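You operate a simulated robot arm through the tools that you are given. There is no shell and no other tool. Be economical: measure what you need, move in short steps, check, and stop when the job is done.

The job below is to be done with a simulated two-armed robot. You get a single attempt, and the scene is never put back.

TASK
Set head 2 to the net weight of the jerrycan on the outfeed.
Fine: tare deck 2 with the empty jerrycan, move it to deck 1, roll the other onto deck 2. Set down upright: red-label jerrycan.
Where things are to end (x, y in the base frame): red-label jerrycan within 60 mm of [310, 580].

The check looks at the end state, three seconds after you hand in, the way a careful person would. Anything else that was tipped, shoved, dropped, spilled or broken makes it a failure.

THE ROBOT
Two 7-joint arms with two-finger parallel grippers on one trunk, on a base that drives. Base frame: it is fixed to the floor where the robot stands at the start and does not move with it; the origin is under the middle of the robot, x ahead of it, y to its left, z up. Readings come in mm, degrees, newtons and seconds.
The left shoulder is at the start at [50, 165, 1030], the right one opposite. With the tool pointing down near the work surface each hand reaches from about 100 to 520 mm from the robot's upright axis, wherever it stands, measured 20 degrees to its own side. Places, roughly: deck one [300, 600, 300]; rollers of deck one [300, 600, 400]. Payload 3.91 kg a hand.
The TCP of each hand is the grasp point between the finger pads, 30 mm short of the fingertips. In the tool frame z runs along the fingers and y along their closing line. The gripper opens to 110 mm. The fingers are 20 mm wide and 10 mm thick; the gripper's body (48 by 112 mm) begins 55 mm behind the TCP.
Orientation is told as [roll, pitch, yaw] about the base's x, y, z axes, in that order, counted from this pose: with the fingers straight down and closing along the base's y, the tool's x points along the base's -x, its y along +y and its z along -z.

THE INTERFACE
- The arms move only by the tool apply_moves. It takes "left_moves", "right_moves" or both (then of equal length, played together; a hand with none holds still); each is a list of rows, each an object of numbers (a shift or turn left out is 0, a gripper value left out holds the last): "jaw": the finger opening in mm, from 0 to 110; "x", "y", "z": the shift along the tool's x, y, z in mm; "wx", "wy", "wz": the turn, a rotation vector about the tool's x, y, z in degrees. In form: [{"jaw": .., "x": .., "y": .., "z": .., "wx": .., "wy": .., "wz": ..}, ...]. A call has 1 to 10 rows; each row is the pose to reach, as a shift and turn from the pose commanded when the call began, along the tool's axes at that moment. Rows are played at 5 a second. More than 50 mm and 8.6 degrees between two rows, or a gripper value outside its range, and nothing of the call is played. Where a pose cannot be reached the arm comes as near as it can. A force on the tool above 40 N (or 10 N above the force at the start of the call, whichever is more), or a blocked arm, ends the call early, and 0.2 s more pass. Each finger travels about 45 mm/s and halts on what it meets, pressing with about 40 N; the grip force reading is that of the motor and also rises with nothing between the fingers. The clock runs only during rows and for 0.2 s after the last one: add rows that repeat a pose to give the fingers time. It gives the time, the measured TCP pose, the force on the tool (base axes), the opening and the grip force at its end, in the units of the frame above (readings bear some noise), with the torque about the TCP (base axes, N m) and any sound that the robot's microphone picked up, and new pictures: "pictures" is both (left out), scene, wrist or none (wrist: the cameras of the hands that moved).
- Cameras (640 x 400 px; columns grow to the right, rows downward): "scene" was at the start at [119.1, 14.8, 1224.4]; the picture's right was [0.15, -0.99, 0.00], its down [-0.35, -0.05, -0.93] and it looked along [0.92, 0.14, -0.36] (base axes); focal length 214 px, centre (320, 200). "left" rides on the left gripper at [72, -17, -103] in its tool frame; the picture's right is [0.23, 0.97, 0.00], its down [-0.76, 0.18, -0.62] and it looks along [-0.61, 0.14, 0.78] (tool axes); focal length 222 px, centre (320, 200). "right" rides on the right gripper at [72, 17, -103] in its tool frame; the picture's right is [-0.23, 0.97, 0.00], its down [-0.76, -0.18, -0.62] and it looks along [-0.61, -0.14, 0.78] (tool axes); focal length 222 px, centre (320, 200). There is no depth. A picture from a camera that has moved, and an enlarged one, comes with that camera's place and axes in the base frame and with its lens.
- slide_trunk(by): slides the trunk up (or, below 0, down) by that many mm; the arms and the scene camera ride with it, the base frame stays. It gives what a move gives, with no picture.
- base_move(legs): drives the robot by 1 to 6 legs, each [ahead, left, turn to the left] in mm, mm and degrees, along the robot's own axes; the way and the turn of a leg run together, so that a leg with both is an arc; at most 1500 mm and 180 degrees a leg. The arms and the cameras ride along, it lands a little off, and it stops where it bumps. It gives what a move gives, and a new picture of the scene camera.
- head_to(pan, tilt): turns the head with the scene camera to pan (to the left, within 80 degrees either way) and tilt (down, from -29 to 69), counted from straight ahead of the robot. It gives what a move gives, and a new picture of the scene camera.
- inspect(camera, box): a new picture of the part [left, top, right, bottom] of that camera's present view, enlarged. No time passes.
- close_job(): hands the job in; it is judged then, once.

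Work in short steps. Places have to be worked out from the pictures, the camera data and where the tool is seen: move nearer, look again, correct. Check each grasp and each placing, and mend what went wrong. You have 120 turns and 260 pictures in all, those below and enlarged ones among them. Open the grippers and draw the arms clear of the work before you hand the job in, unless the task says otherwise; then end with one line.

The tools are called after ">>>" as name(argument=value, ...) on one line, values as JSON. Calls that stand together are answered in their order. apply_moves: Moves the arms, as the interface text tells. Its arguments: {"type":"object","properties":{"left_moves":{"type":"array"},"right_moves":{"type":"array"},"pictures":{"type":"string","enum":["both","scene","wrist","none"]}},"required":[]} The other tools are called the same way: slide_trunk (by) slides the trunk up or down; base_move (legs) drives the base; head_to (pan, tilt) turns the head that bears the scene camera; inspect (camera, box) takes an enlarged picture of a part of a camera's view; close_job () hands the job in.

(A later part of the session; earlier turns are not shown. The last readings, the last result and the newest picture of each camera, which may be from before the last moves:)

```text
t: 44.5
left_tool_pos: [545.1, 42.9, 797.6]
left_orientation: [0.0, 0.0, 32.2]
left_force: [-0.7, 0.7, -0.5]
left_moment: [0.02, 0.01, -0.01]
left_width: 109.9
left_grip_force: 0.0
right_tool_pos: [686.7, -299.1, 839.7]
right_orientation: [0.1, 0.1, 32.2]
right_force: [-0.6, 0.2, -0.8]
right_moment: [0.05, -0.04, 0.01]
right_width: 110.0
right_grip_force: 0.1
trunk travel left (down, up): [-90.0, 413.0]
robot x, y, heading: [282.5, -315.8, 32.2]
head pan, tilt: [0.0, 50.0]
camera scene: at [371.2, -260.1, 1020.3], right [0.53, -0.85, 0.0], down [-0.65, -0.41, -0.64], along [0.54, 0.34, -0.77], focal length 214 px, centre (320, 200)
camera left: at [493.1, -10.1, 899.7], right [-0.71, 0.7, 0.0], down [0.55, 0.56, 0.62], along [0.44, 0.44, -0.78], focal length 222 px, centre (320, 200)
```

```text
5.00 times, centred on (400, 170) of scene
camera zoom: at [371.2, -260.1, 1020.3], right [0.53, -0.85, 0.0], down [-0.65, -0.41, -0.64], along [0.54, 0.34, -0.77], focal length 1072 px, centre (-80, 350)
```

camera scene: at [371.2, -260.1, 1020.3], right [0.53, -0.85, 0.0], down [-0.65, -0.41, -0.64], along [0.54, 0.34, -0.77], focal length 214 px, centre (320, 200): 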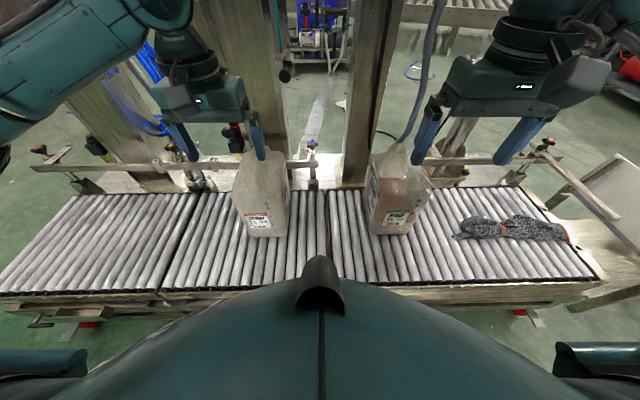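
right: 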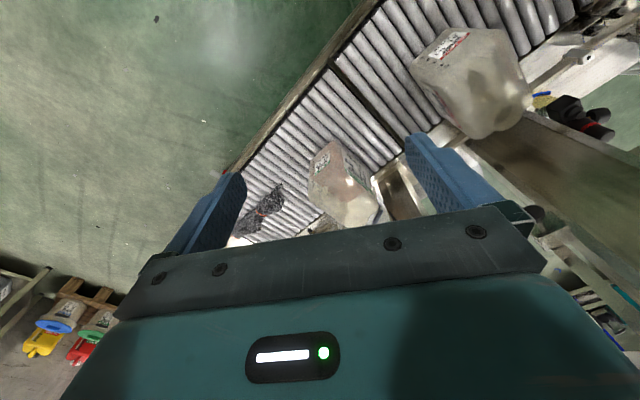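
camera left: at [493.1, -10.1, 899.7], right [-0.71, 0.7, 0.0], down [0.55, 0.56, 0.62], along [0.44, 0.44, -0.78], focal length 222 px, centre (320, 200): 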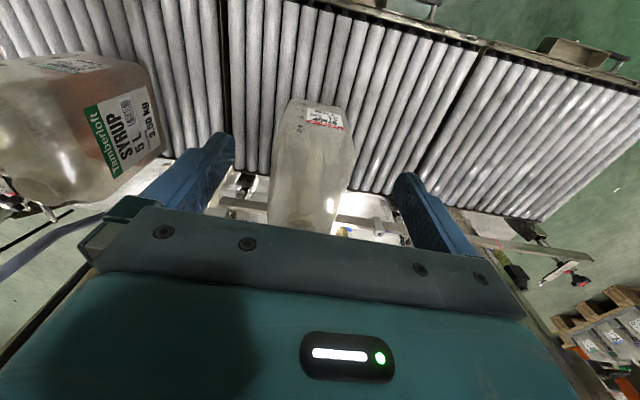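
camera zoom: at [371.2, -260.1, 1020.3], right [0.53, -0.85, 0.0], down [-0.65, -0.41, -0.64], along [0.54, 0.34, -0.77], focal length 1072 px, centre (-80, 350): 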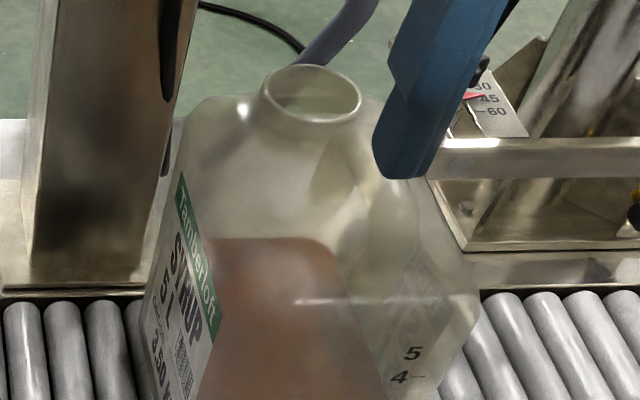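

The handle slopes from z≈570 (front) to about 600 near the neck, with its middle near [644,119]. I lower to z≈700, then advance over the handle with the jaws at 75 mm.

>>> apply_moves(left_moves=[{"z": 45, "jaw": 100}, {"z": 90, "jaw": 90}, {"z": 97, "x": -40, "y": 5, "jaw": 80}, {"z": 97, "x": -80, "y": 11, "jaw": 75}, {"z": 97, "x": -110, "y": 11.5}, {"z": 97, "x": -124, "y": 11.5}, {"z": 97, "x": -124, "y": 11.5}], pictures="both")

>>> inspect(camera="left", box=[220, 60, 400, 240])

>>> inspect(camera="scene", box=[200, 110, 320, 230])

```text
t: 46.1
left_tool_pos: [645.6, 118.4, 700.2]
left_orientation: [0.0, 0.0, 32.0]
left_force: [0.0, -0.5, 0.2]
left_moment: [0.0, -0.02, 0.0]
left_width: 75.4
left_grip_force: 0.0
right_tool_pos: [686.4, -299.4, 841.6]
right_orientation: [0.0, -0.1, 32.1]
right_force: [0.5, -1.1, -0.1]
right_moment: [-0.01, -0.02, -0.03]
right_width: 109.7
right_grip_force: 0.0
trunk travel left (down, up): [-90.0, 413.0]
robot x, y, heading: [284.9, -316.3, 32.3]
head pan, tilt: [0.0, 50.0]
camera scene: at [371.3, -259.6, 1020.2], right [0.53, -0.85, 0.0], down [-0.65, -0.41, -0.64], along [0.54, 0.34, -0.77], focal length 214 px, centre (320, 200)
camera left: at [592.4, 65.9, 802.4], right [-0.71, 0.7, 0.0], down [0.55, 0.56, 0.62], along [0.44, 0.44, -0.78], focal length 222 px, centre (320, 200)
```

scene: 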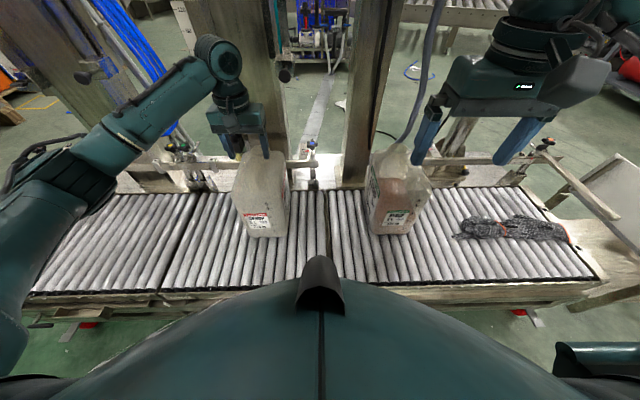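
left: 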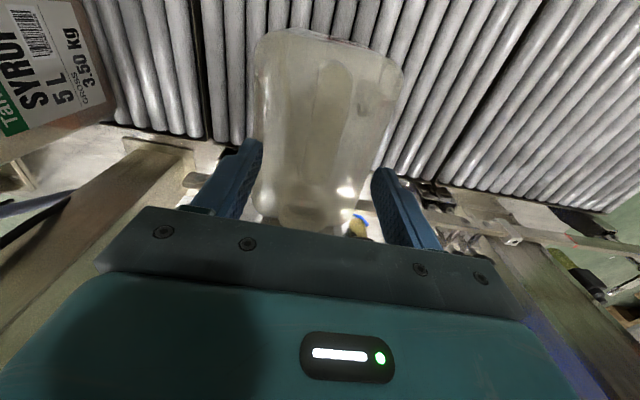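

```text
2.22 times, centred on (310, 150) of left
camera zoom: at [592.4, 65.9, 802.4], right [-0.71, 0.7, 0.0], down [0.55, 0.56, 0.62], along [0.44, 0.44, -0.78], focal length 494 px, centre (342, 311)
```

zoom: 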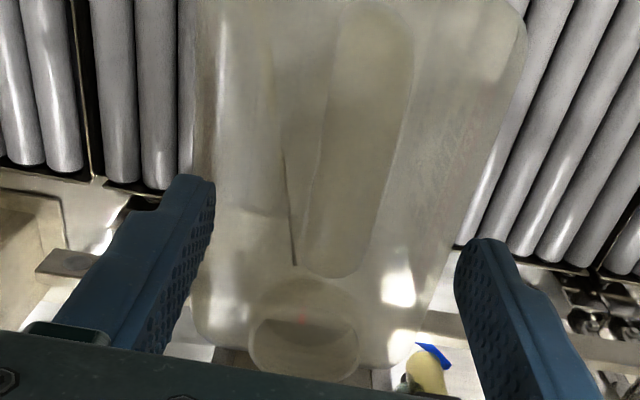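

```text
3.33 times, centred on (260, 170) of scene
camera zoom: at [371.3, -259.6, 1020.2], right [0.53, -0.85, 0.0], down [-0.65, -0.41, -0.64], along [0.54, 0.34, -0.77], focal length 715 px, centre (520, 300)
```

zoom: 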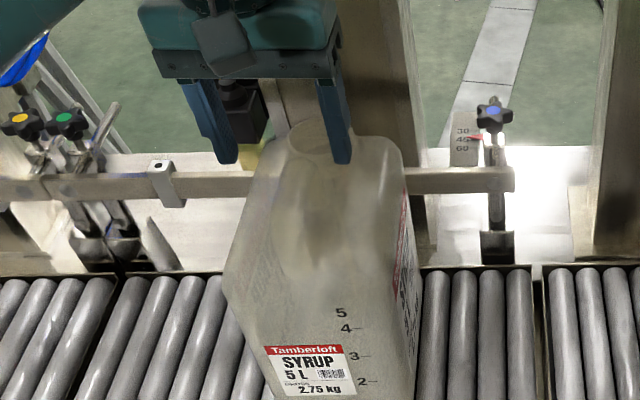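

Bar centreline lies at v≈-248, about 4 mm left of the TCP. I descend part way with that correction.

>>> apply_moves(left_moves=[{"y": 4, "z": 20}, {"y": 4, "z": 40}, {"y": 4, "z": 55}, {"y": 4, "z": 65}], pictures="wrist")

>>> inspect(camera="scene", box=[200, 110, 320, 230])

```text
t: 47.1
left_tool_pos: [641.6, 120.6, 634.3]
left_orientation: [0.0, 0.0, 32.1]
left_force: [0.1, -0.8, -0.1]
left_moment: [-0.01, -0.03, -0.01]
left_width: 74.8
left_grip_force: 0.1
right_tool_pos: [686.4, -300.4, 840.2]
right_orientation: [0.0, 0.0, 32.1]
right_force: [-0.3, 0.2, 0.5]
right_moment: [-0.03, -0.01, 0.01]
right_width: 110.1
right_grip_force: 0.1
trunk travel left (down, up): [-90.0, 413.0]
robot x, y, heading: [285.1, -318.3, 32.2]
head pan, tilt: [0.0, 50.0]
camera left: at [590.5, 69.0, 736.7], right [-0.71, 0.7, 0.0], down [0.55, 0.56, 0.62], along [0.44, 0.44, -0.78], focal length 222 px, centre (320, 200)
```

left: 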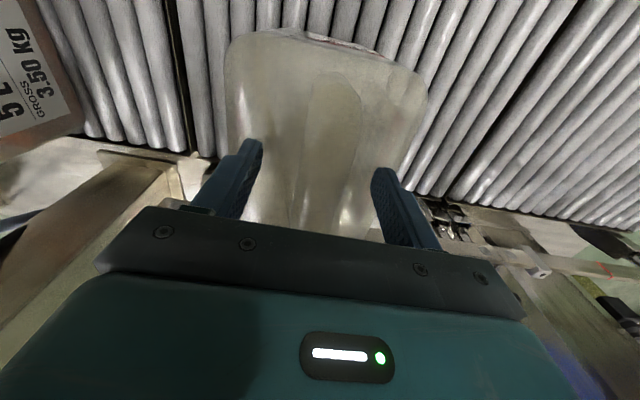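

```text
3.33 times, centred on (260, 170) of scene
camera zoom: at [371.4, -259.7, 1020.2], right [0.53, -0.85, 0.0], down [-0.65, -0.41, -0.64], along [0.54, 0.34, -0.77], focal length 715 px, centre (520, 300)
```

zoom: 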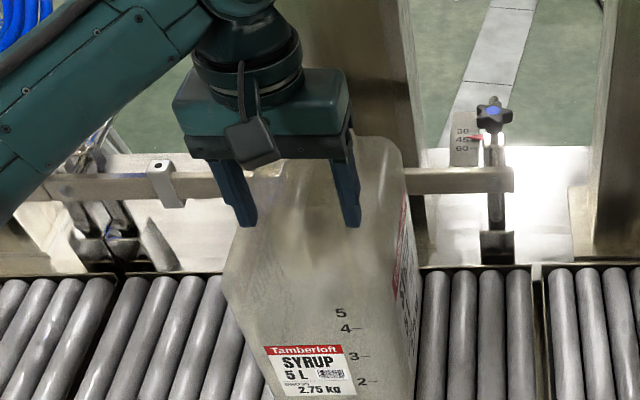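

Fingers straddle the bar, slightly right of centre. I narrow to 62 mm, shift 5 mm left and lower in small steps.

>>> apply_moves(left_moves=[{"y": 5, "jaw": 62}, {"y": 5, "z": 10}, {"y": 5, "z": 20}, {"y": 5, "z": 30}], pictures="wrist")

>>> inspect(camera="scene", box=[200, 110, 320, 230])

>>> inspect(camera="left", box=[200, 20, 440, 240])

```text
t: 47.9
left_tool_pos: [642.4, 124.7, 626.4]
left_orientation: [-0.3, -0.8, 32.1]
left_force: [-3.2, -2.6, 16.2]
left_moment: [0.34, 0.55, 0.14]
left_width: 62.1
left_grip_force: 0.1
right_tool_pos: [687.7, -301.2, 839.8]
right_orientation: [0.2, -0.2, 32.1]
right_force: [0.0, 0.0, -0.7]
right_moment: [0.01, 0.03, 0.03]
right_width: 109.7
right_grip_force: 0.1
trunk travel left (down, up): [-90.0, 413.0]
robot x, y, heading: [287.4, -322.7, 32.1]
head pan, tilt: [0.0, 50.0]
stopped in row 4 (left hand): the force on the tool passed its limit at 48 N (the readings are from after the stop); the commanded pose is now the measured one
camera left: at [587.8, 71.4, 728.8], right [-0.71, 0.7, -0.01], down [0.54, 0.55, 0.63], along [0.45, 0.45, -0.77], focal length 222 px, centre (320, 200)
```

left: 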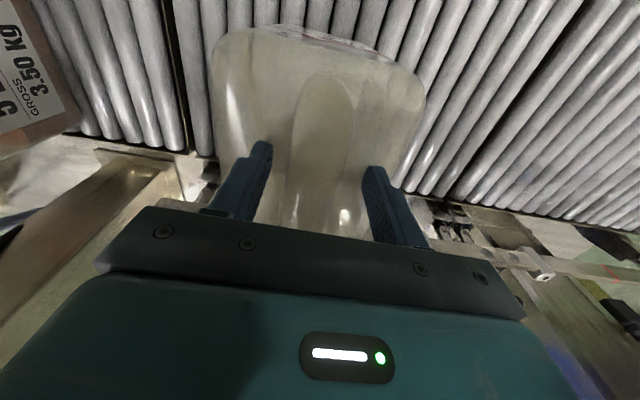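

```text
3.33 times, centred on (260, 170) of scene
camera zoom: at [370.4, -261.9, 1020.5], right [0.53, -0.85, 0.0], down [-0.65, -0.41, -0.64], along [0.55, 0.34, -0.76], focal length 715 px, centre (520, 300)
```

zoom: 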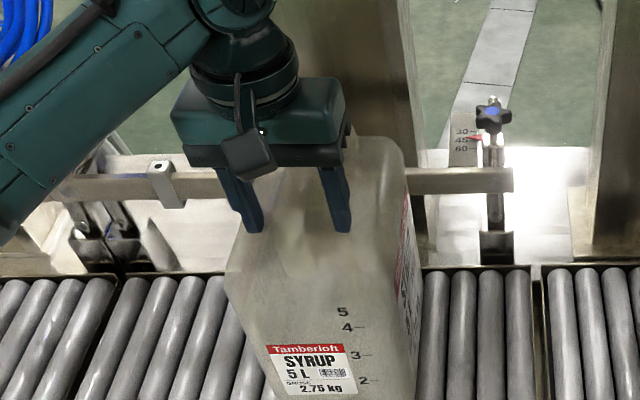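

```text
1.82 times, centred on (320, 130) of left
camera zoom: at [587.8, 71.4, 728.8], right [-0.71, 0.7, -0.01], down [0.54, 0.55, 0.63], along [0.45, 0.45, -0.77], focal length 404 px, centre (320, 327)
```

zoom: 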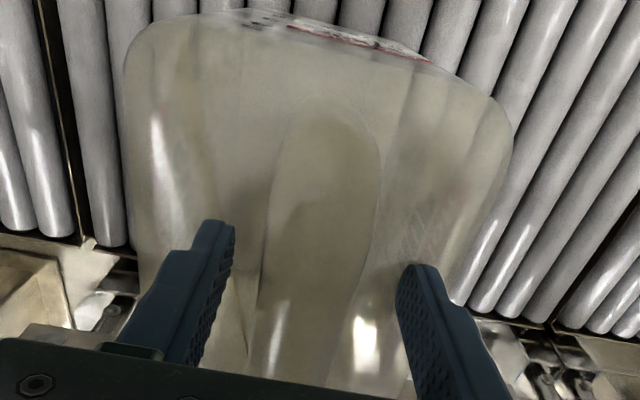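

The tips touch a shoulder at z≈597. I lift 4 mm and close gently to see whether the bar stands between the fingers.

>>> apply_moves(left_moves=[{"z": -5}, {"z": -5, "jaw": 50}, {"z": -5, "jaw": 40}, {"z": -5, "jaw": 30}, {"z": -5, "jaw": 30}], pictures="wrist")

>>> inspect(camera="scene", box=[200, 110, 320, 230])

```text
t: 49.1
left_tool_pos: [642.0, 125.7, 626.8]
left_orientation: [-0.2, -0.4, 32.1]
left_force: [-0.4, 0.1, 0.1]
left_moment: [0.02, -0.01, 0.02]
left_width: 30.1
left_grip_force: 0.0
right_tool_pos: [686.9, -301.0, 839.3]
right_orientation: [0.1, 0.0, 32.2]
right_force: [-0.4, 0.1, -0.4]
right_moment: [0.02, -0.01, -0.04]
right_width: 110.2
right_grip_force: 0.0
trunk travel left (down, up): [-90.0, 413.0]
robot x, y, heading: [283.7, -314.3, 32.2]
head pan, tilt: [0.0, 50.0]
camera left: at [588.3, 72.4, 730.4], right [-0.71, 0.7, -0.01], down [0.55, 0.56, 0.63], along [0.45, 0.44, -0.78], focal length 222 px, centre (320, 200)
```

left: 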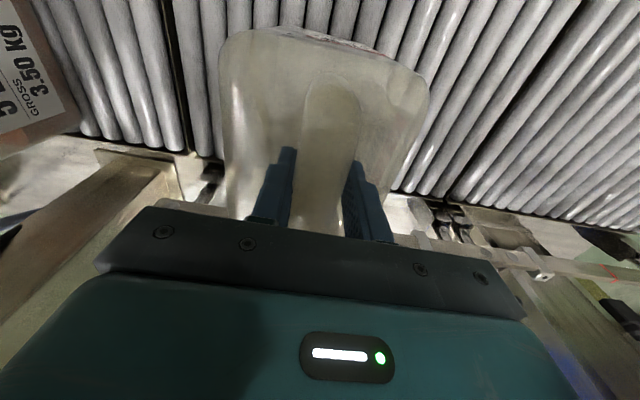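

```text
3.33 times, centred on (260, 170) of scene
camera zoom: at [371.4, -260.4, 1020.2], right [0.53, -0.85, 0.0], down [-0.65, -0.41, -0.64], along [0.54, 0.34, -0.77], focal length 715 px, centre (520, 300)
```

zoom: 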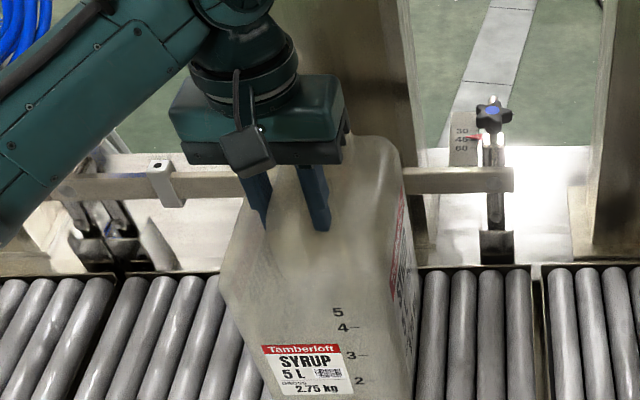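

At 30 mm there is still no contact, with the bar right between the fingers. I close fully to test it.

>>> apply_moves(left_moves=[{"jaw": 20}, {"jaw": 10}, {"jaw": 10}], pictures="wrist")

```text
t: 49.9
left_tool_pos: [642.0, 124.8, 629.2]
left_orientation: [-0.2, -0.5, 32.2]
left_force: [-0.5, 0.0, 0.1]
left_moment: [0.02, 0.06, 0.03]
left_width: 21.2
left_grip_force: 40.2
right_tool_pos: [687.6, -299.6, 840.5]
right_orientation: [0.0, -0.1, 31.9]
right_force: [0.3, 0.2, -0.2]
right_moment: [-0.04, -0.03, 0.01]
right_width: 110.2
right_grip_force: 0.0
trunk travel left (down, up): [-90.0, 413.0]
robot x, y, heading: [281.9, -317.9, 32.1]
head pan, tilt: [0.0, 50.0]
camera left: at [588.4, 72.5, 730.5], right [-0.71, 0.7, -0.01], down [0.55, 0.56, 0.63], along [0.45, 0.44, -0.78], focal length 222 px, centre (320, 200)
```

left: 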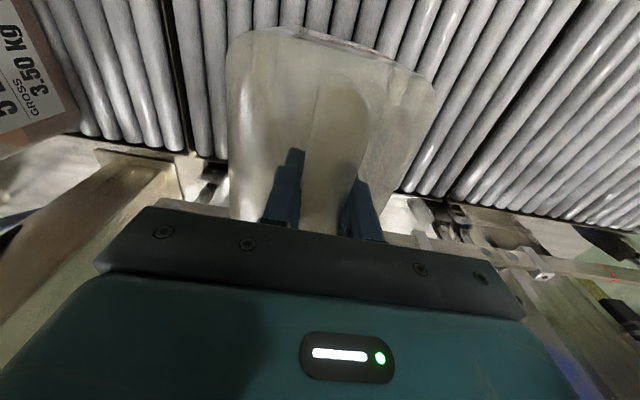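

It gripped something 21 mm thick, likely just the bar. I open slightly, go deeper along the bar, and regrip.

>>> apply_moves(left_moves=[{"jaw": 36}, {"jaw": 36, "z": 8}, {"jaw": 36, "z": 16}, {"jaw": 36, "z": 24}, {"jaw": 36, "z": 32}, {"jaw": 36, "z": 38}], pictures="wrist")

```text
t: 50.7
left_tool_pos: [643.0, 123.1, 627.3]
left_orientation: [-0.5, -1.2, 32.0]
left_force: [-4.0, -2.0, 16.6]
left_moment: [0.17, 0.41, 0.06]
left_width: 36.1
left_grip_force: 1.1
right_tool_pos: [686.2, -303.0, 841.1]
right_orientation: [0.0, -0.1, 32.2]
right_force: [-0.6, 0.0, -0.1]
right_moment: [-0.03, -0.02, 0.01]
right_width: 110.0
right_grip_force: 0.1
trunk travel left (down, up): [-90.0, 413.0]
robot x, y, heading: [283.8, -319.3, 32.0]
head pan, tilt: [0.0, 50.0]
stopped in row 3 (left hand): the force on the tool passed its limit at 46 N (the readings are from after the stop); the commanded pose is now the measured one
camera left: at [588.6, 70.9, 728.4], right [-0.71, 0.71, -0.01], down [0.54, 0.55, 0.64], along [0.46, 0.44, -0.77], focal length 222 px, centre (320, 200)
```

left: 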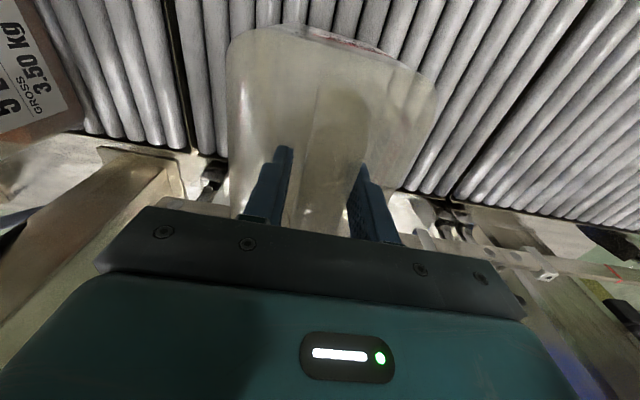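

The fingertips rest on the shoulder at z≈597, so the bar stands above it. I ease up 3 mm, close, and test-lift.

>>> apply_moves(left_moves=[{"z": -3}, {"z": -3, "jaw": 20}, {"z": -3, "jaw": 10}, {"z": -3, "jaw": 5}, {"z": -3, "jaw": 5}, {"z": -10, "jaw": 5}, {"z": -20, "jaw": 5}, {"z": -25, "jaw": 5}], pictures="both")

```text
t: 52.5
left_tool_pos: [642.5, 125.8, 648.7]
left_orientation: [-0.4, -0.8, 32.0]
left_force: [0.3, 0.0, -2.9]
left_moment: [-0.07, 0.08, 0.01]
left_width: 21.2
left_grip_force: 40.1
right_tool_pos: [687.4, -301.3, 840.3]
right_orientation: [0.0, 0.0, 31.9]
right_force: [0.4, -0.4, 0.3]
right_moment: [0.0, -0.03, 0.02]
right_width: 109.8
right_grip_force: 0.0
trunk travel left (down, up): [-90.0, 413.0]
robot x, y, heading: [281.3, -315.9, 31.8]
head pan, tilt: [0.0, 50.0]
camera scene: at [371.6, -260.5, 1020.2], right [0.53, -0.85, 0.0], down [-0.65, -0.41, -0.64], along [0.54, 0.34, -0.77], focal length 214 px, centre (320, 200)
camera left: at [588.7, 71.9, 749.5], right [-0.71, 0.7, -0.01], down [0.54, 0.55, 0.63], along [0.45, 0.44, -0.77], focal length 222 px, centre (320, 200)
```

scene: 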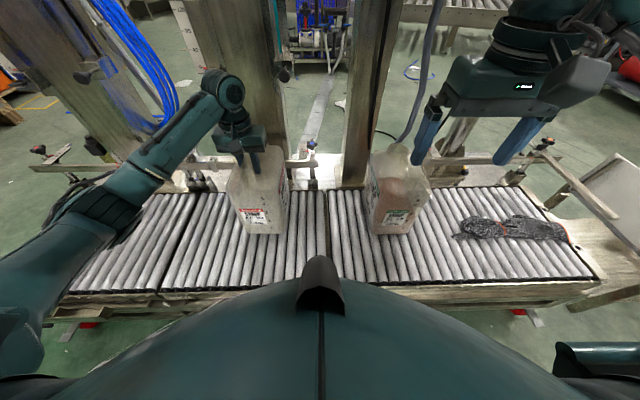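
left: 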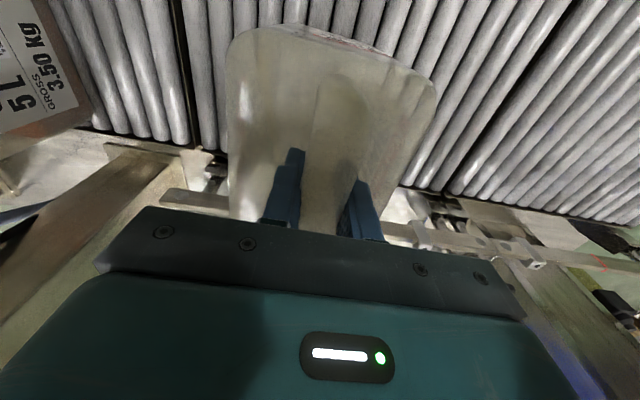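

It's held (about 2.6 N weight). I lift clear, pull it 50 mm toward me, and check.

>>> apply_moves(left_moves=[{"z": -25}, {"z": -50}, {"z": -70, "x": 15}, {"z": -70, "x": 35}, {"z": -70, "x": 50}, {"z": -70, "x": 50}], pictures="scene")

>>> base_move(legs=[[0, 300, 0]])

```text
t: 53.9
left_tool_pos: [598.5, 98.2, 717.6]
left_orientation: [-0.5, -0.9, 32.1]
left_force: [0.2, 0.2, -2.7]
left_moment: [-0.09, 0.01, 0.03]
left_width: 21.3
left_grip_force: 39.9
right_tool_pos: [687.0, -301.5, 840.4]
right_orientation: [0.0, 0.0, 32.0]
right_force: [0.3, 0.5, -1.0]
right_moment: [-0.01, 0.05, 0.02]
right_width: 110.1
right_grip_force: 0.1
trunk travel left (down, up): [-90.0, 413.0]
robot x, y, heading: [285.3, -313.7, 32.1]
head pan, tilt: [0.0, 50.0]
camera scene: at [371.5, -260.5, 1020.2], right [0.53, -0.85, 0.0], down [-0.65, -0.41, -0.64], along [0.54, 0.34, -0.77], focal length 214 px, centre (320, 200)
```

scene: 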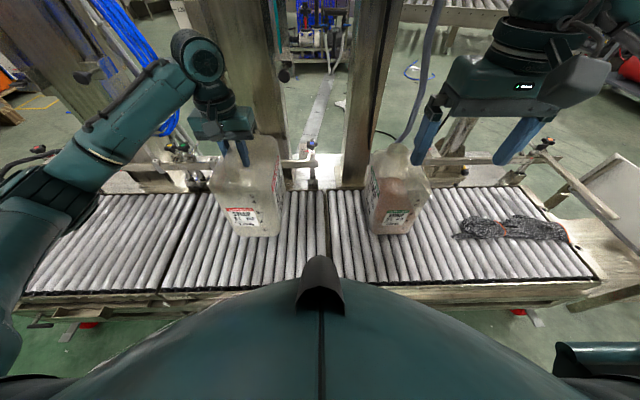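

```text
t: 54.6
left_tool_pos: [598.9, 97.1, 716.6]
left_orientation: [-0.4, -0.6, 31.9]
left_force: [-0.3, 0.0, -1.8]
left_moment: [-0.03, 0.07, -0.01]
left_width: 21.2
left_grip_force: 40.3
right_tool_pos: [686.7, -300.8, 840.5]
right_orientation: [0.0, 0.0, 32.0]
right_force: [0.6, 0.0, -0.6]
right_moment: [0.01, 0.03, -0.01]
right_width: 110.0
right_grip_force: 0.0
trunk travel left (down, up): [-90.0, 413.0]
robot x, y, heading: [284.0, -316.7, 31.9]
head pan, tilt: [0.0, 50.0]
stopped in leg 1: the robot was blocked; the commanded pose is now the measured one
camera scene: at [370.7, -260.6, 1020.2], right [0.53, -0.85, 0.0], down [-0.65, -0.41, -0.64], along [0.55, 0.34, -0.77], focal length 214 px, centre (320, 200)
```

scene: 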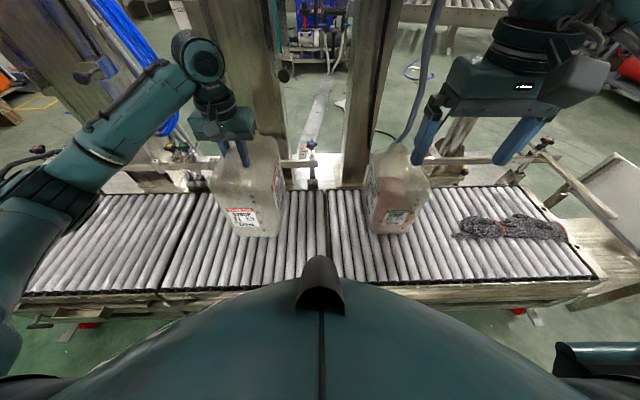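

The base is blocked, probably brushing the conveyor's front frame. I back off a little, then go left.

>>> base_move(legs=[[-100, 0, 0], [0, 300, 0]])

```text
t: 58.6
left_tool_pos: [357.4, 297.3, 715.9]
left_orientation: [-0.5, -0.8, 31.9]
left_force: [0.6, -0.5, -2.6]
left_moment: [-0.01, 0.04, 0.03]
left_width: 21.3
left_grip_force: 40.4
right_tool_pos: [443.2, -101.0, 839.8]
right_orientation: [0.0, 0.1, 31.8]
right_force: [-0.4, 0.1, 0.0]
right_moment: [0.03, 0.02, 0.0]
right_width: 110.1
right_grip_force: 0.0
trunk travel left (down, up): [-90.0, 413.0]
robot x, y, heading: [41.5, -116.7, 31.9]
head pan, tilt: [0.0, 50.0]
camera scene: at [127.6, -59.8, 1020.2], right [0.53, -0.85, 0.0], down [-0.65, -0.4, -0.64], along [0.55, 0.34, -0.77], focal length 214 px, centre (320, 200)
```

scene: 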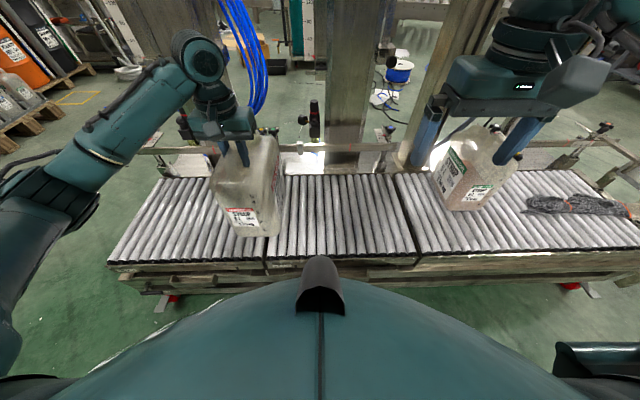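

Moving again. I continue left 265 and ahead 55 toward the deck 1 target.

>>> base_move(legs=[[0, 265, 1], [50, 0, 0]])

```text
t: 62.0
left_tool_pos: [250.7, 550.8, 716.3]
left_orientation: [-0.4, -0.7, 32.7]
left_force: [0.0, 0.4, -2.7]
left_moment: [-0.04, 0.09, 0.03]
left_width: 21.0
left_grip_force: 40.1
right_tool_pos: [345.6, 152.7, 839.6]
right_orientation: [0.0, -0.1, 32.7]
right_force: [0.2, 0.1, -0.4]
right_moment: [-0.04, -0.02, 0.02]
right_width: 110.1
right_grip_force: 0.2
trunk travel left (down, up): [-90.0, 413.0]
robot x, y, heading: [-62.4, 132.6, 32.5]
head pan, tilt: [0.0, 50.0]
camera scene: at [29.1, 189.7, 1020.2], right [0.54, -0.84, 0.0], down [-0.64, -0.41, -0.64], along [0.54, 0.35, -0.77], focal length 214 px, centre (320, 200)
```

scene: 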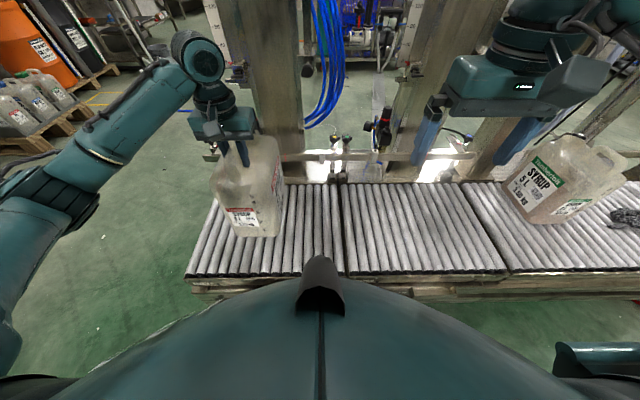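

I advance the arm 45 mm and lower to just above the rollers.

>>> apply_moves(left_moves=[{"x": -20, "y": -4}, {"x": -45, "y": -7}, {"x": -45, "y": -7, "z": 35}, {"x": -45, "y": -7, "z": 65}, {"x": -45, "y": -7, "z": 80}], pictures="both")

>>> inspect(camera="scene", box=[190, 120, 310, 250])

```text
t: 63.2
left_tool_pos: [295.4, 568.9, 637.1]
left_orientation: [-0.4, -0.8, 32.8]
left_force: [1.0, 0.0, -2.7]
left_moment: [-0.02, 0.03, 0.01]
left_width: 21.1
left_grip_force: 40.1
right_tool_pos: [346.0, 152.4, 839.7]
right_orientation: [0.0, 0.2, 32.7]
right_force: [-0.3, 0.0, 0.3]
right_moment: [0.01, 0.01, -0.01]
right_width: 110.2
right_grip_force: 0.0
trunk travel left (down, up): [-90.0, 413.0]
robot x, y, heading: [-57.6, 130.7, 32.6]
head pan, tilt: [0.0, 50.0]
camera scene: at [29.2, 189.7, 1020.2], right [0.54, -0.84, 0.0], down [-0.64, -0.41, -0.64], along [0.54, 0.35, -0.77], focal length 214 px, centre (320, 200)
camera left: at [241.9, 516.4, 739.1], right [-0.72, 0.7, -0.01], down [0.53, 0.56, 0.63], along [0.45, 0.45, -0.77], focal length 222 px, centre (320, 200)
```

scene: 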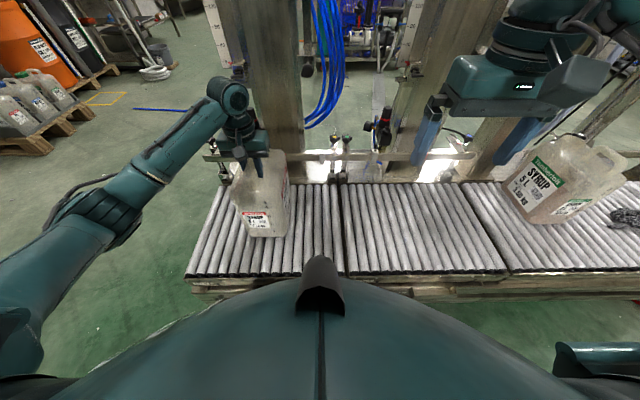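
left: 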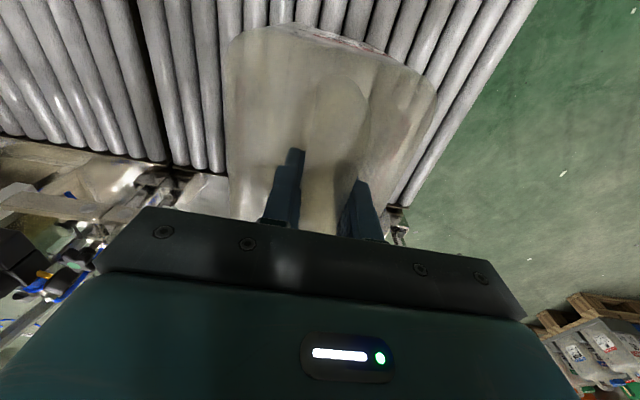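

```text
3.08 times, centred on (250, 185) of scene
camera zoom: at [29.2, 189.7, 1020.2], right [0.54, -0.84, 0.0], down [-0.64, -0.41, -0.64], along [0.54, 0.35, -0.77], focal length 660 px, centre (535, 246)
```

zoom: 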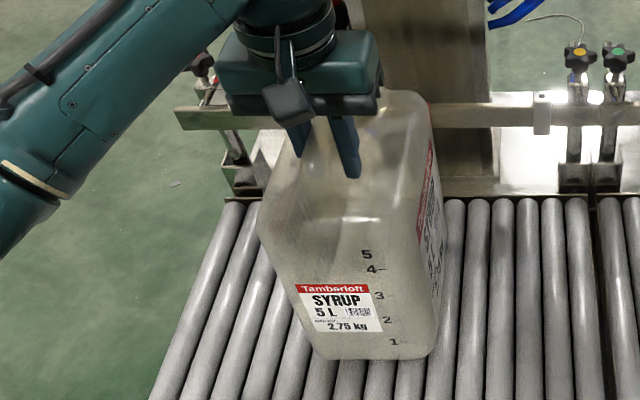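

Position matches. I lower gently until the weight comes off.

>>> apply_moves(left_moves=[{"z": 5}, {"z": 8}, {"z": 10}, {"z": 11}], pictures="none")

```text
t: 64.2
left_tool_pos: [295.1, 569.2, 626.9]
left_orientation: [-0.6, -0.9, 32.6]
left_force: [-1.3, -1.8, 5.0]
left_moment: [0.28, -0.07, 0.05]
left_width: 21.2
left_grip_force: 40.1
right_tool_pos: [345.7, 152.1, 839.9]
right_orientation: [0.0, 0.0, 32.7]
right_force: [-0.5, 0.0, 0.1]
right_moment: [0.04, 0.0, 0.0]
right_width: 109.9
right_grip_force: 0.0
trunk travel left (down, up): [-90.0, 413.0]
robot x, y, heading: [-61.6, 132.3, 32.8]
head pan, tilt: [0.0, 50.0]
```

It's resting on the rollers (+5 N). I open the jaws and lift straight up.

>>> apply_moves(left_moves=[{"z": -1, "jaw": 30}, {"z": -1, "jaw": 45}, {"z": -1, "jaw": 50}, {"z": -30, "jaw": 50}, {"z": -70, "jaw": 50}, {"z": -110, "jaw": 50}, {"z": -110, "x": 45}, {"z": -110, "x": 90}], pictures="both")

>>> inspect(camera="scene", box=[190, 110, 330, 250])

```text
t: 66.0
left_tool_pos: [218.3, 521.4, 735.9]
left_orientation: [-0.4, -0.8, 32.8]
left_force: [-0.1, -0.3, -0.6]
left_moment: [-0.03, 0.01, -0.04]
left_width: 50.1
left_grip_force: 0.0
right_tool_pos: [345.4, 152.5, 841.0]
right_orientation: [0.0, 0.0, 32.8]
right_force: [-0.2, -0.4, -0.3]
right_moment: [-0.03, -0.01, 0.04]
right_width: 109.9
right_grip_force: 0.2
trunk travel left (down, up): [-90.0, 413.0]
robot x, y, heading: [-57.4, 132.5, 32.5]
head pan, tilt: [0.0, 50.0]
camera scene: at [29.1, 189.6, 1020.2], right [0.54, -0.84, 0.0], down [-0.64, -0.41, -0.64], along [0.54, 0.35, -0.77], focal length 214 px, centre (320, 200)
camera left: at [164.7, 468.3, 837.9], right [-0.72, 0.7, -0.01], down [0.54, 0.56, 0.63], along [0.45, 0.45, -0.78], focal length 222 px, centre (320, 200)
```

scene: 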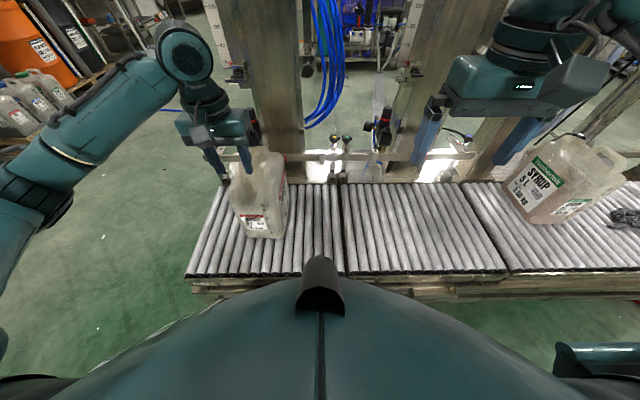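
left: 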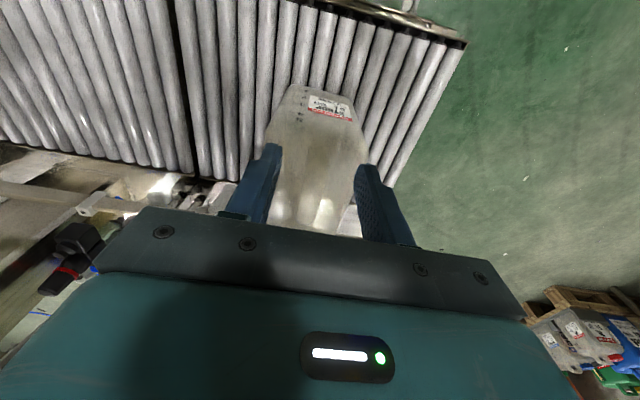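

```text
2.86 times, centred on (260, 180) of scene
camera zoom: at [29.1, 189.6, 1020.2], right [0.54, -0.84, 0.0], down [-0.64, -0.41, -0.64], along [0.54, 0.35, -0.77], focal length 613 px, centre (491, 257)
```

zoom: 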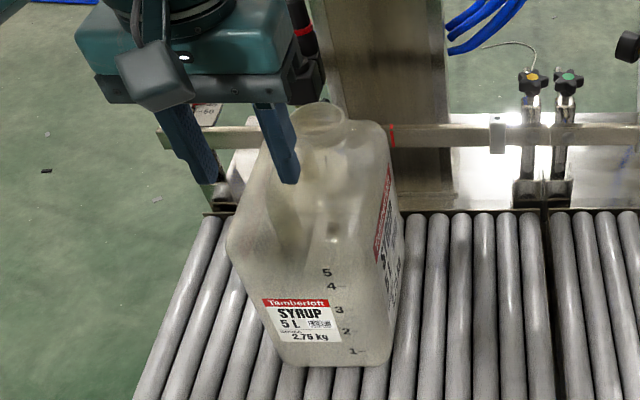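

The red can stands upright at about [314,586], on target. Next I retract and raise the left hand, then drive right to face the green can.

>>> apply_moves(left_moves=[{"z": -40, "x": 30}, {"z": -80, "x": 60}, {"z": -110, "x": 100}, {"z": -110, "x": 140}], pictures="none")

>>> base_move(legs=[[-40, 0, 0], [0, -545, 0]])

>>> apply_moves(right_moves=[{"wz": -8.5}, {"wz": -17}, {"wz": -25.5}, {"wz": -34}, {"wz": -42.5}, {"wz": -51}, {"wz": -59.5}, {"wz": -68}, {"wz": -76.5}, {"wz": -85}], pictures="both")

```text
t: 67.0
left_tool_pos: [98.1, 444.7, 843.9]
left_orientation: [-0.5, -0.8, 32.8]
left_force: [-0.1, 0.6, 0.3]
left_moment: [0.01, -0.01, -0.03]
left_width: 49.9
left_grip_force: 0.0
right_tool_pos: [345.5, 153.7, 840.3]
right_orientation: [0.0, 0.1, 32.7]
right_force: [0.1, -0.1, -0.4]
right_moment: [0.01, 0.0, -0.02]
right_width: 110.3
right_grip_force: 0.0
trunk travel left (down, up): [-90.0, 413.0]
robot x, y, heading: [-59.7, 135.4, 32.9]
head pan, tilt: [0.0, 50.0]
```

```text
t: 72.8
left_tool_pos: [358.7, -33.9, 844.2]
left_orientation: [-0.4, -0.8, 32.5]
left_force: [0.4, -0.3, -0.2]
left_moment: [-0.01, 0.02, 0.01]
left_width: 49.9
left_grip_force: 0.1
right_tool_pos: [605.2, -327.1, 839.9]
right_orientation: [0.1, 0.0, 32.5]
right_force: [-0.1, -0.2, -0.9]
right_moment: [0.0, 0.0, 0.02]
right_width: 110.3
right_grip_force: 0.1
trunk travel left (down, up): [-90.0, 413.0]
robot x, y, heading: [198.7, -345.1, 32.5]
head pan, tilt: [0.0, 50.0]
camera scene: at [288.2, -289.7, 1020.2], right [0.54, -0.84, 0.0], down [-0.65, -0.41, -0.64], along [0.54, 0.35, -0.77], focal length 214 px, centre (320, 200)
```

scene: 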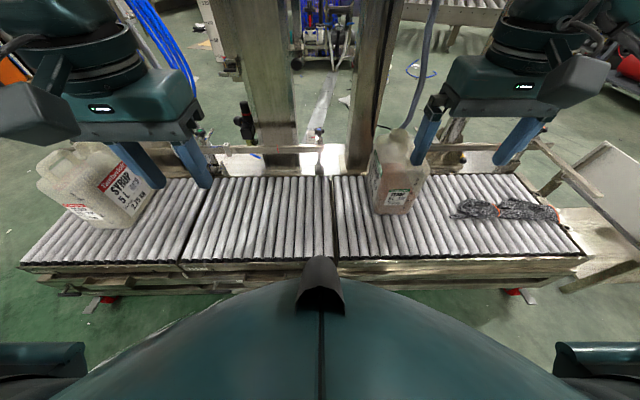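

```text
t: 75.0
left_tool_pos: [358.4, -35.3, 843.3]
left_orientation: [-0.4, -0.9, 32.5]
left_force: [-0.4, 0.5, -0.4]
left_moment: [0.02, -0.03, 0.01]
left_width: 50.1
left_grip_force: 0.1
right_tool_pos: [535.4, -317.3, 834.9]
right_orientation: [-0.1, 0.0, 117.7]
right_force: [0.4, 0.3, -0.3]
right_moment: [0.0, 0.01, -0.01]
right_width: 109.9
right_grip_force: 0.2
right hand out of reach, approached as far as the arm can: row 9, 10
trunk travel left (down, up): [-90.0, 413.0]
robot x, y, heading: [199.8, -345.7, 32.7]
head pan, tilt: [0.0, 50.0]
camera scene: at [288.2, -289.7, 1020.2], right [0.54, -0.84, 0.0], down [-0.65, -0.41, -0.64], along [0.54, 0.35, -0.77], focal length 214 px, centre (320, 200)
camera right: at [551.8, -390.0, 938.9], right [-0.97, -0.25, 0.0], down [-0.19, 0.76, 0.62], along [-0.16, 0.6, -0.78], focal length 222 px, centre (320, 200)
```

scene: 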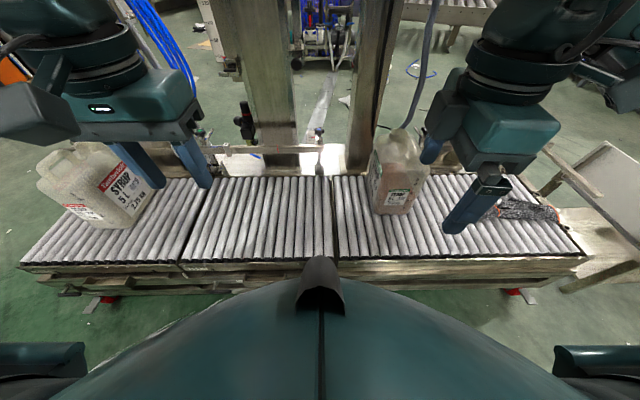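
right: 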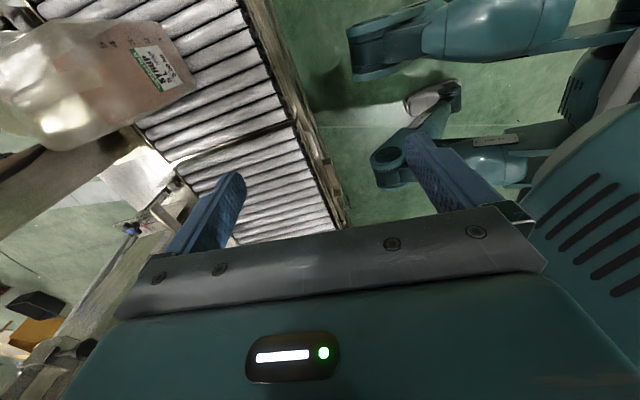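

The hand yawed, though it was near its reach limit in that tight pose. I lower the trunk and move the right hand out and forward to regain a good pose, still above the can's height.

>>> slide_trunk(by=-85)

>>> apply_moves(right_moves=[{"x": 30, "y": -25}, {"x": 58, "y": -48}, {"x": 85, "y": -70, "wz": -3}, {"x": 115, "y": -95, "wz": -5}, {"x": 140, "y": -113, "wz": -5}, {"x": 140, "y": -113, "wz": -5}], pictures="both")

```text
t: 76.2
left_tool_pos: [358.8, -32.6, 759.2]
left_orientation: [-0.5, -0.9, 32.6]
left_force: [0.0, 0.9, -0.3]
left_moment: [-0.02, -0.04, 0.0]
left_width: 50.1
left_grip_force: 0.0
right_tool_pos: [536.0, -316.2, 749.6]
right_orientation: [0.1, 0.0, 117.4]
right_force: [-0.2, 0.4, -0.2]
right_moment: [-0.04, 0.01, 0.03]
right_width: 110.1
right_grip_force: 0.2
trunk travel left (down, up): [-5.0, 498.0]
robot x, y, heading: [203.8, -346.2, 32.6]
head pan, tilt: [0.0, 50.0]
```

```text
t: 77.6
left_tool_pos: [358.5, -34.0, 758.0]
left_orientation: [-0.4, -0.9, 32.6]
left_force: [-0.3, 0.2, -0.1]
left_moment: [-0.01, -0.02, -0.01]
left_width: 50.1
left_grip_force: 0.1
right_tool_pos: [514.8, -342.0, 740.3]
right_orientation: [0.0, 0.0, 122.4]
right_force: [0.1, -1.0, 0.6]
right_moment: [0.0, 0.02, 0.01]
right_width: 110.1
right_grip_force: 0.0
right hand out of reach, approached as far as the arm can: row 1, 2, 3, 4, 5, 6
trunk travel left (down, up): [-5.0, 498.0]
robot x, y, heading: [198.7, -350.0, 32.7]
head pan, tilt: [0.0, 50.0]
camera scene: at [288.2, -289.7, 935.2], right [0.54, -0.84, 0.0], down [-0.65, -0.41, -0.64], along [0.54, 0.35, -0.77], focal length 214 px, centre (320, 200)
camera right: at [537.5, -414.0, 844.4], right [-0.94, -0.33, 0.0], down [-0.26, 0.74, 0.62], along [-0.21, 0.59, -0.78], focal length 222 px, centre (320, 200)
```

scene: 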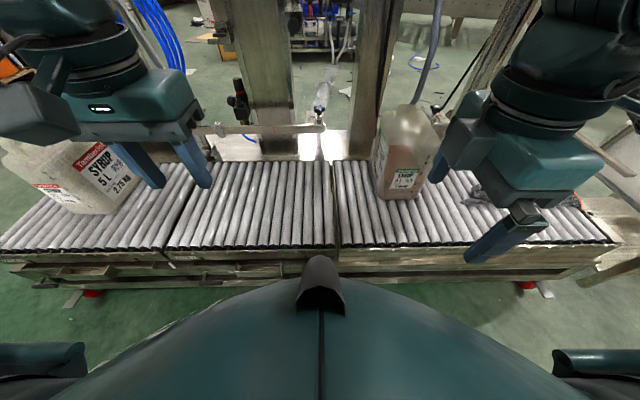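
right: 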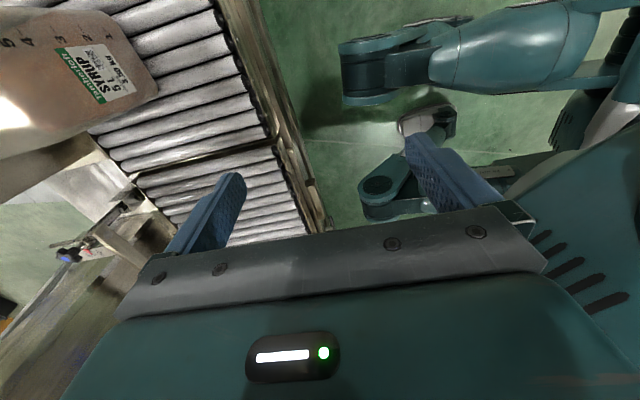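

The right wrist can't hold this orientation. The left arm should manage the mirrored reach, so I restore the right hand and then test the +90° yaw on the left hand.

>>> apply_moves(right_moves=[{"wz": 8.5}, {"wz": 17}, {"wz": 25.5}, {"wz": 34}, {"wz": 42.5}, {"wz": 51}, {"wz": 59.5}, {"wz": 68}, {"wz": 76.5}, {"wz": 85}], left_moves=[{"wz": -8.5}, {"wz": -17}, {"wz": -25.5}, {"wz": -34}, {"wz": -42.5}, {"wz": -51}, {"wz": -59.5}, {"wz": -68}, {"wz": -76.5}, {"wz": -85}], pictures="none")

```text
t: 79.8
left_tool_pos: [359.1, -35.0, 758.4]
left_orientation: [-0.7, 0.4, 117.7]
left_force: [-0.2, 0.1, 0.0]
left_moment: [0.0, 0.01, 0.01]
left_width: 50.2
left_grip_force: 0.1
right_tool_pos: [514.6, -342.7, 739.2]
right_orientation: [0.0, 0.0, 37.4]
right_force: [-0.5, 0.8, 0.6]
right_moment: [-0.01, 0.0, 0.0]
right_width: 110.0
right_grip_force: 0.0
trunk travel left (down, up): [-5.0, 498.0]
robot x, y, heading: [199.7, -348.7, 32.7]
head pan, tilt: [0.0, 50.0]
```

The left hand reaches it easily. I drive right 376 mm, so the left arm can get to the green can's right side.

>>> base_move(legs=[[0, -376, 0.3]])

>>> apply_moves(left_moves=[{"wz": -5, "x": 40, "jaw": 110}, {"wz": -5, "x": 85}, {"wz": -5, "x": 130}, {"wz": -5, "x": 175}], pictures="both")

```text
t: 83.6
left_tool_pos: [561.3, -350.6, 758.7]
left_orientation: [-0.9, 0.4, 118.0]
left_force: [0.5, 0.5, 0.7]
left_moment: [0.0, 0.02, 0.04]
left_width: 50.2
left_grip_force: 0.0
right_tool_pos: [718.2, -657.2, 738.7]
right_orientation: [0.0, 0.0, 37.7]
right_force: [0.0, -0.7, 0.2]
right_moment: [-0.03, -0.02, 0.03]
right_width: 109.9
right_grip_force: 0.0
trunk travel left (down, up): [-5.0, 498.0]
robot x, y, heading: [405.9, -663.0, 33.2]
head pan, tilt: [0.0, 50.0]
camera scene: at [491.9, -606.4, 935.2], right [0.54, -0.84, 0.0], down [-0.64, -0.42, -0.64], along [0.54, 0.35, -0.77], focal length 214 px, centre (320, 200)
```

scene: 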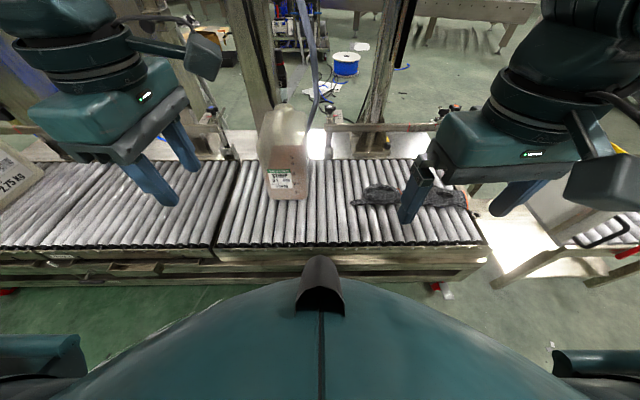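

```text
t: 84.6
left_tool_pos: [643.8, -505.4, 760.8]
left_orientation: [-0.7, 0.4, 123.1]
left_force: [0.0, 0.6, 0.0]
left_moment: [-0.01, 0.03, -0.02]
left_width: 109.9
left_grip_force: 0.1
right_tool_pos: [718.3, -658.2, 739.0]
right_orientation: [0.0, 0.0, 37.8]
right_force: [0.1, 0.4, 0.8]
right_moment: [-0.02, 0.01, -0.02]
right_width: 110.1
right_grip_force: 0.0
trunk travel left (down, up): [-5.0, 498.0]
robot x, y, heading: [403.7, -666.2, 32.7]
head pan, tilt: [0.0, 50.0]
camera scene: at [491.8, -606.3, 935.2], right [0.54, -0.84, 0.0], down [-0.64, -0.42, -0.64], along [0.54, 0.35, -0.77], focal length 214 px, centre (320, 200)
camera left: at [696.0, -556.4, 863.8], right [-0.69, -0.72, -0.01], down [-0.57, 0.54, 0.61], along [-0.44, 0.43, -0.79], focal length 222 px, centre (320, 200)
```

scene: 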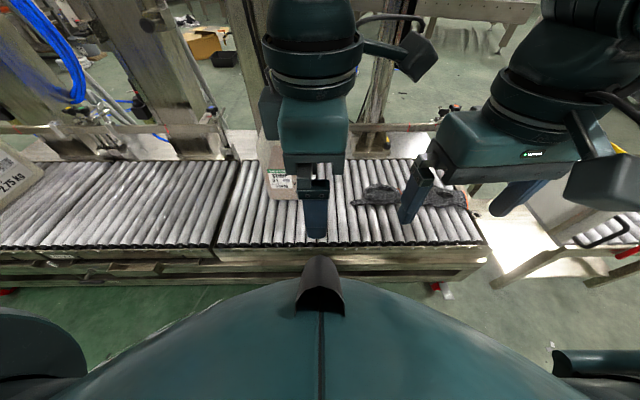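
left: 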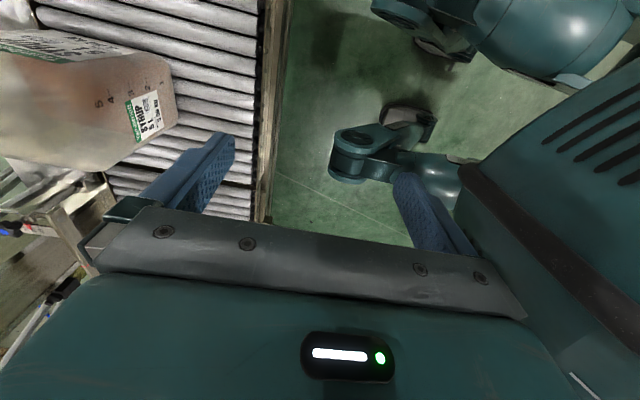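

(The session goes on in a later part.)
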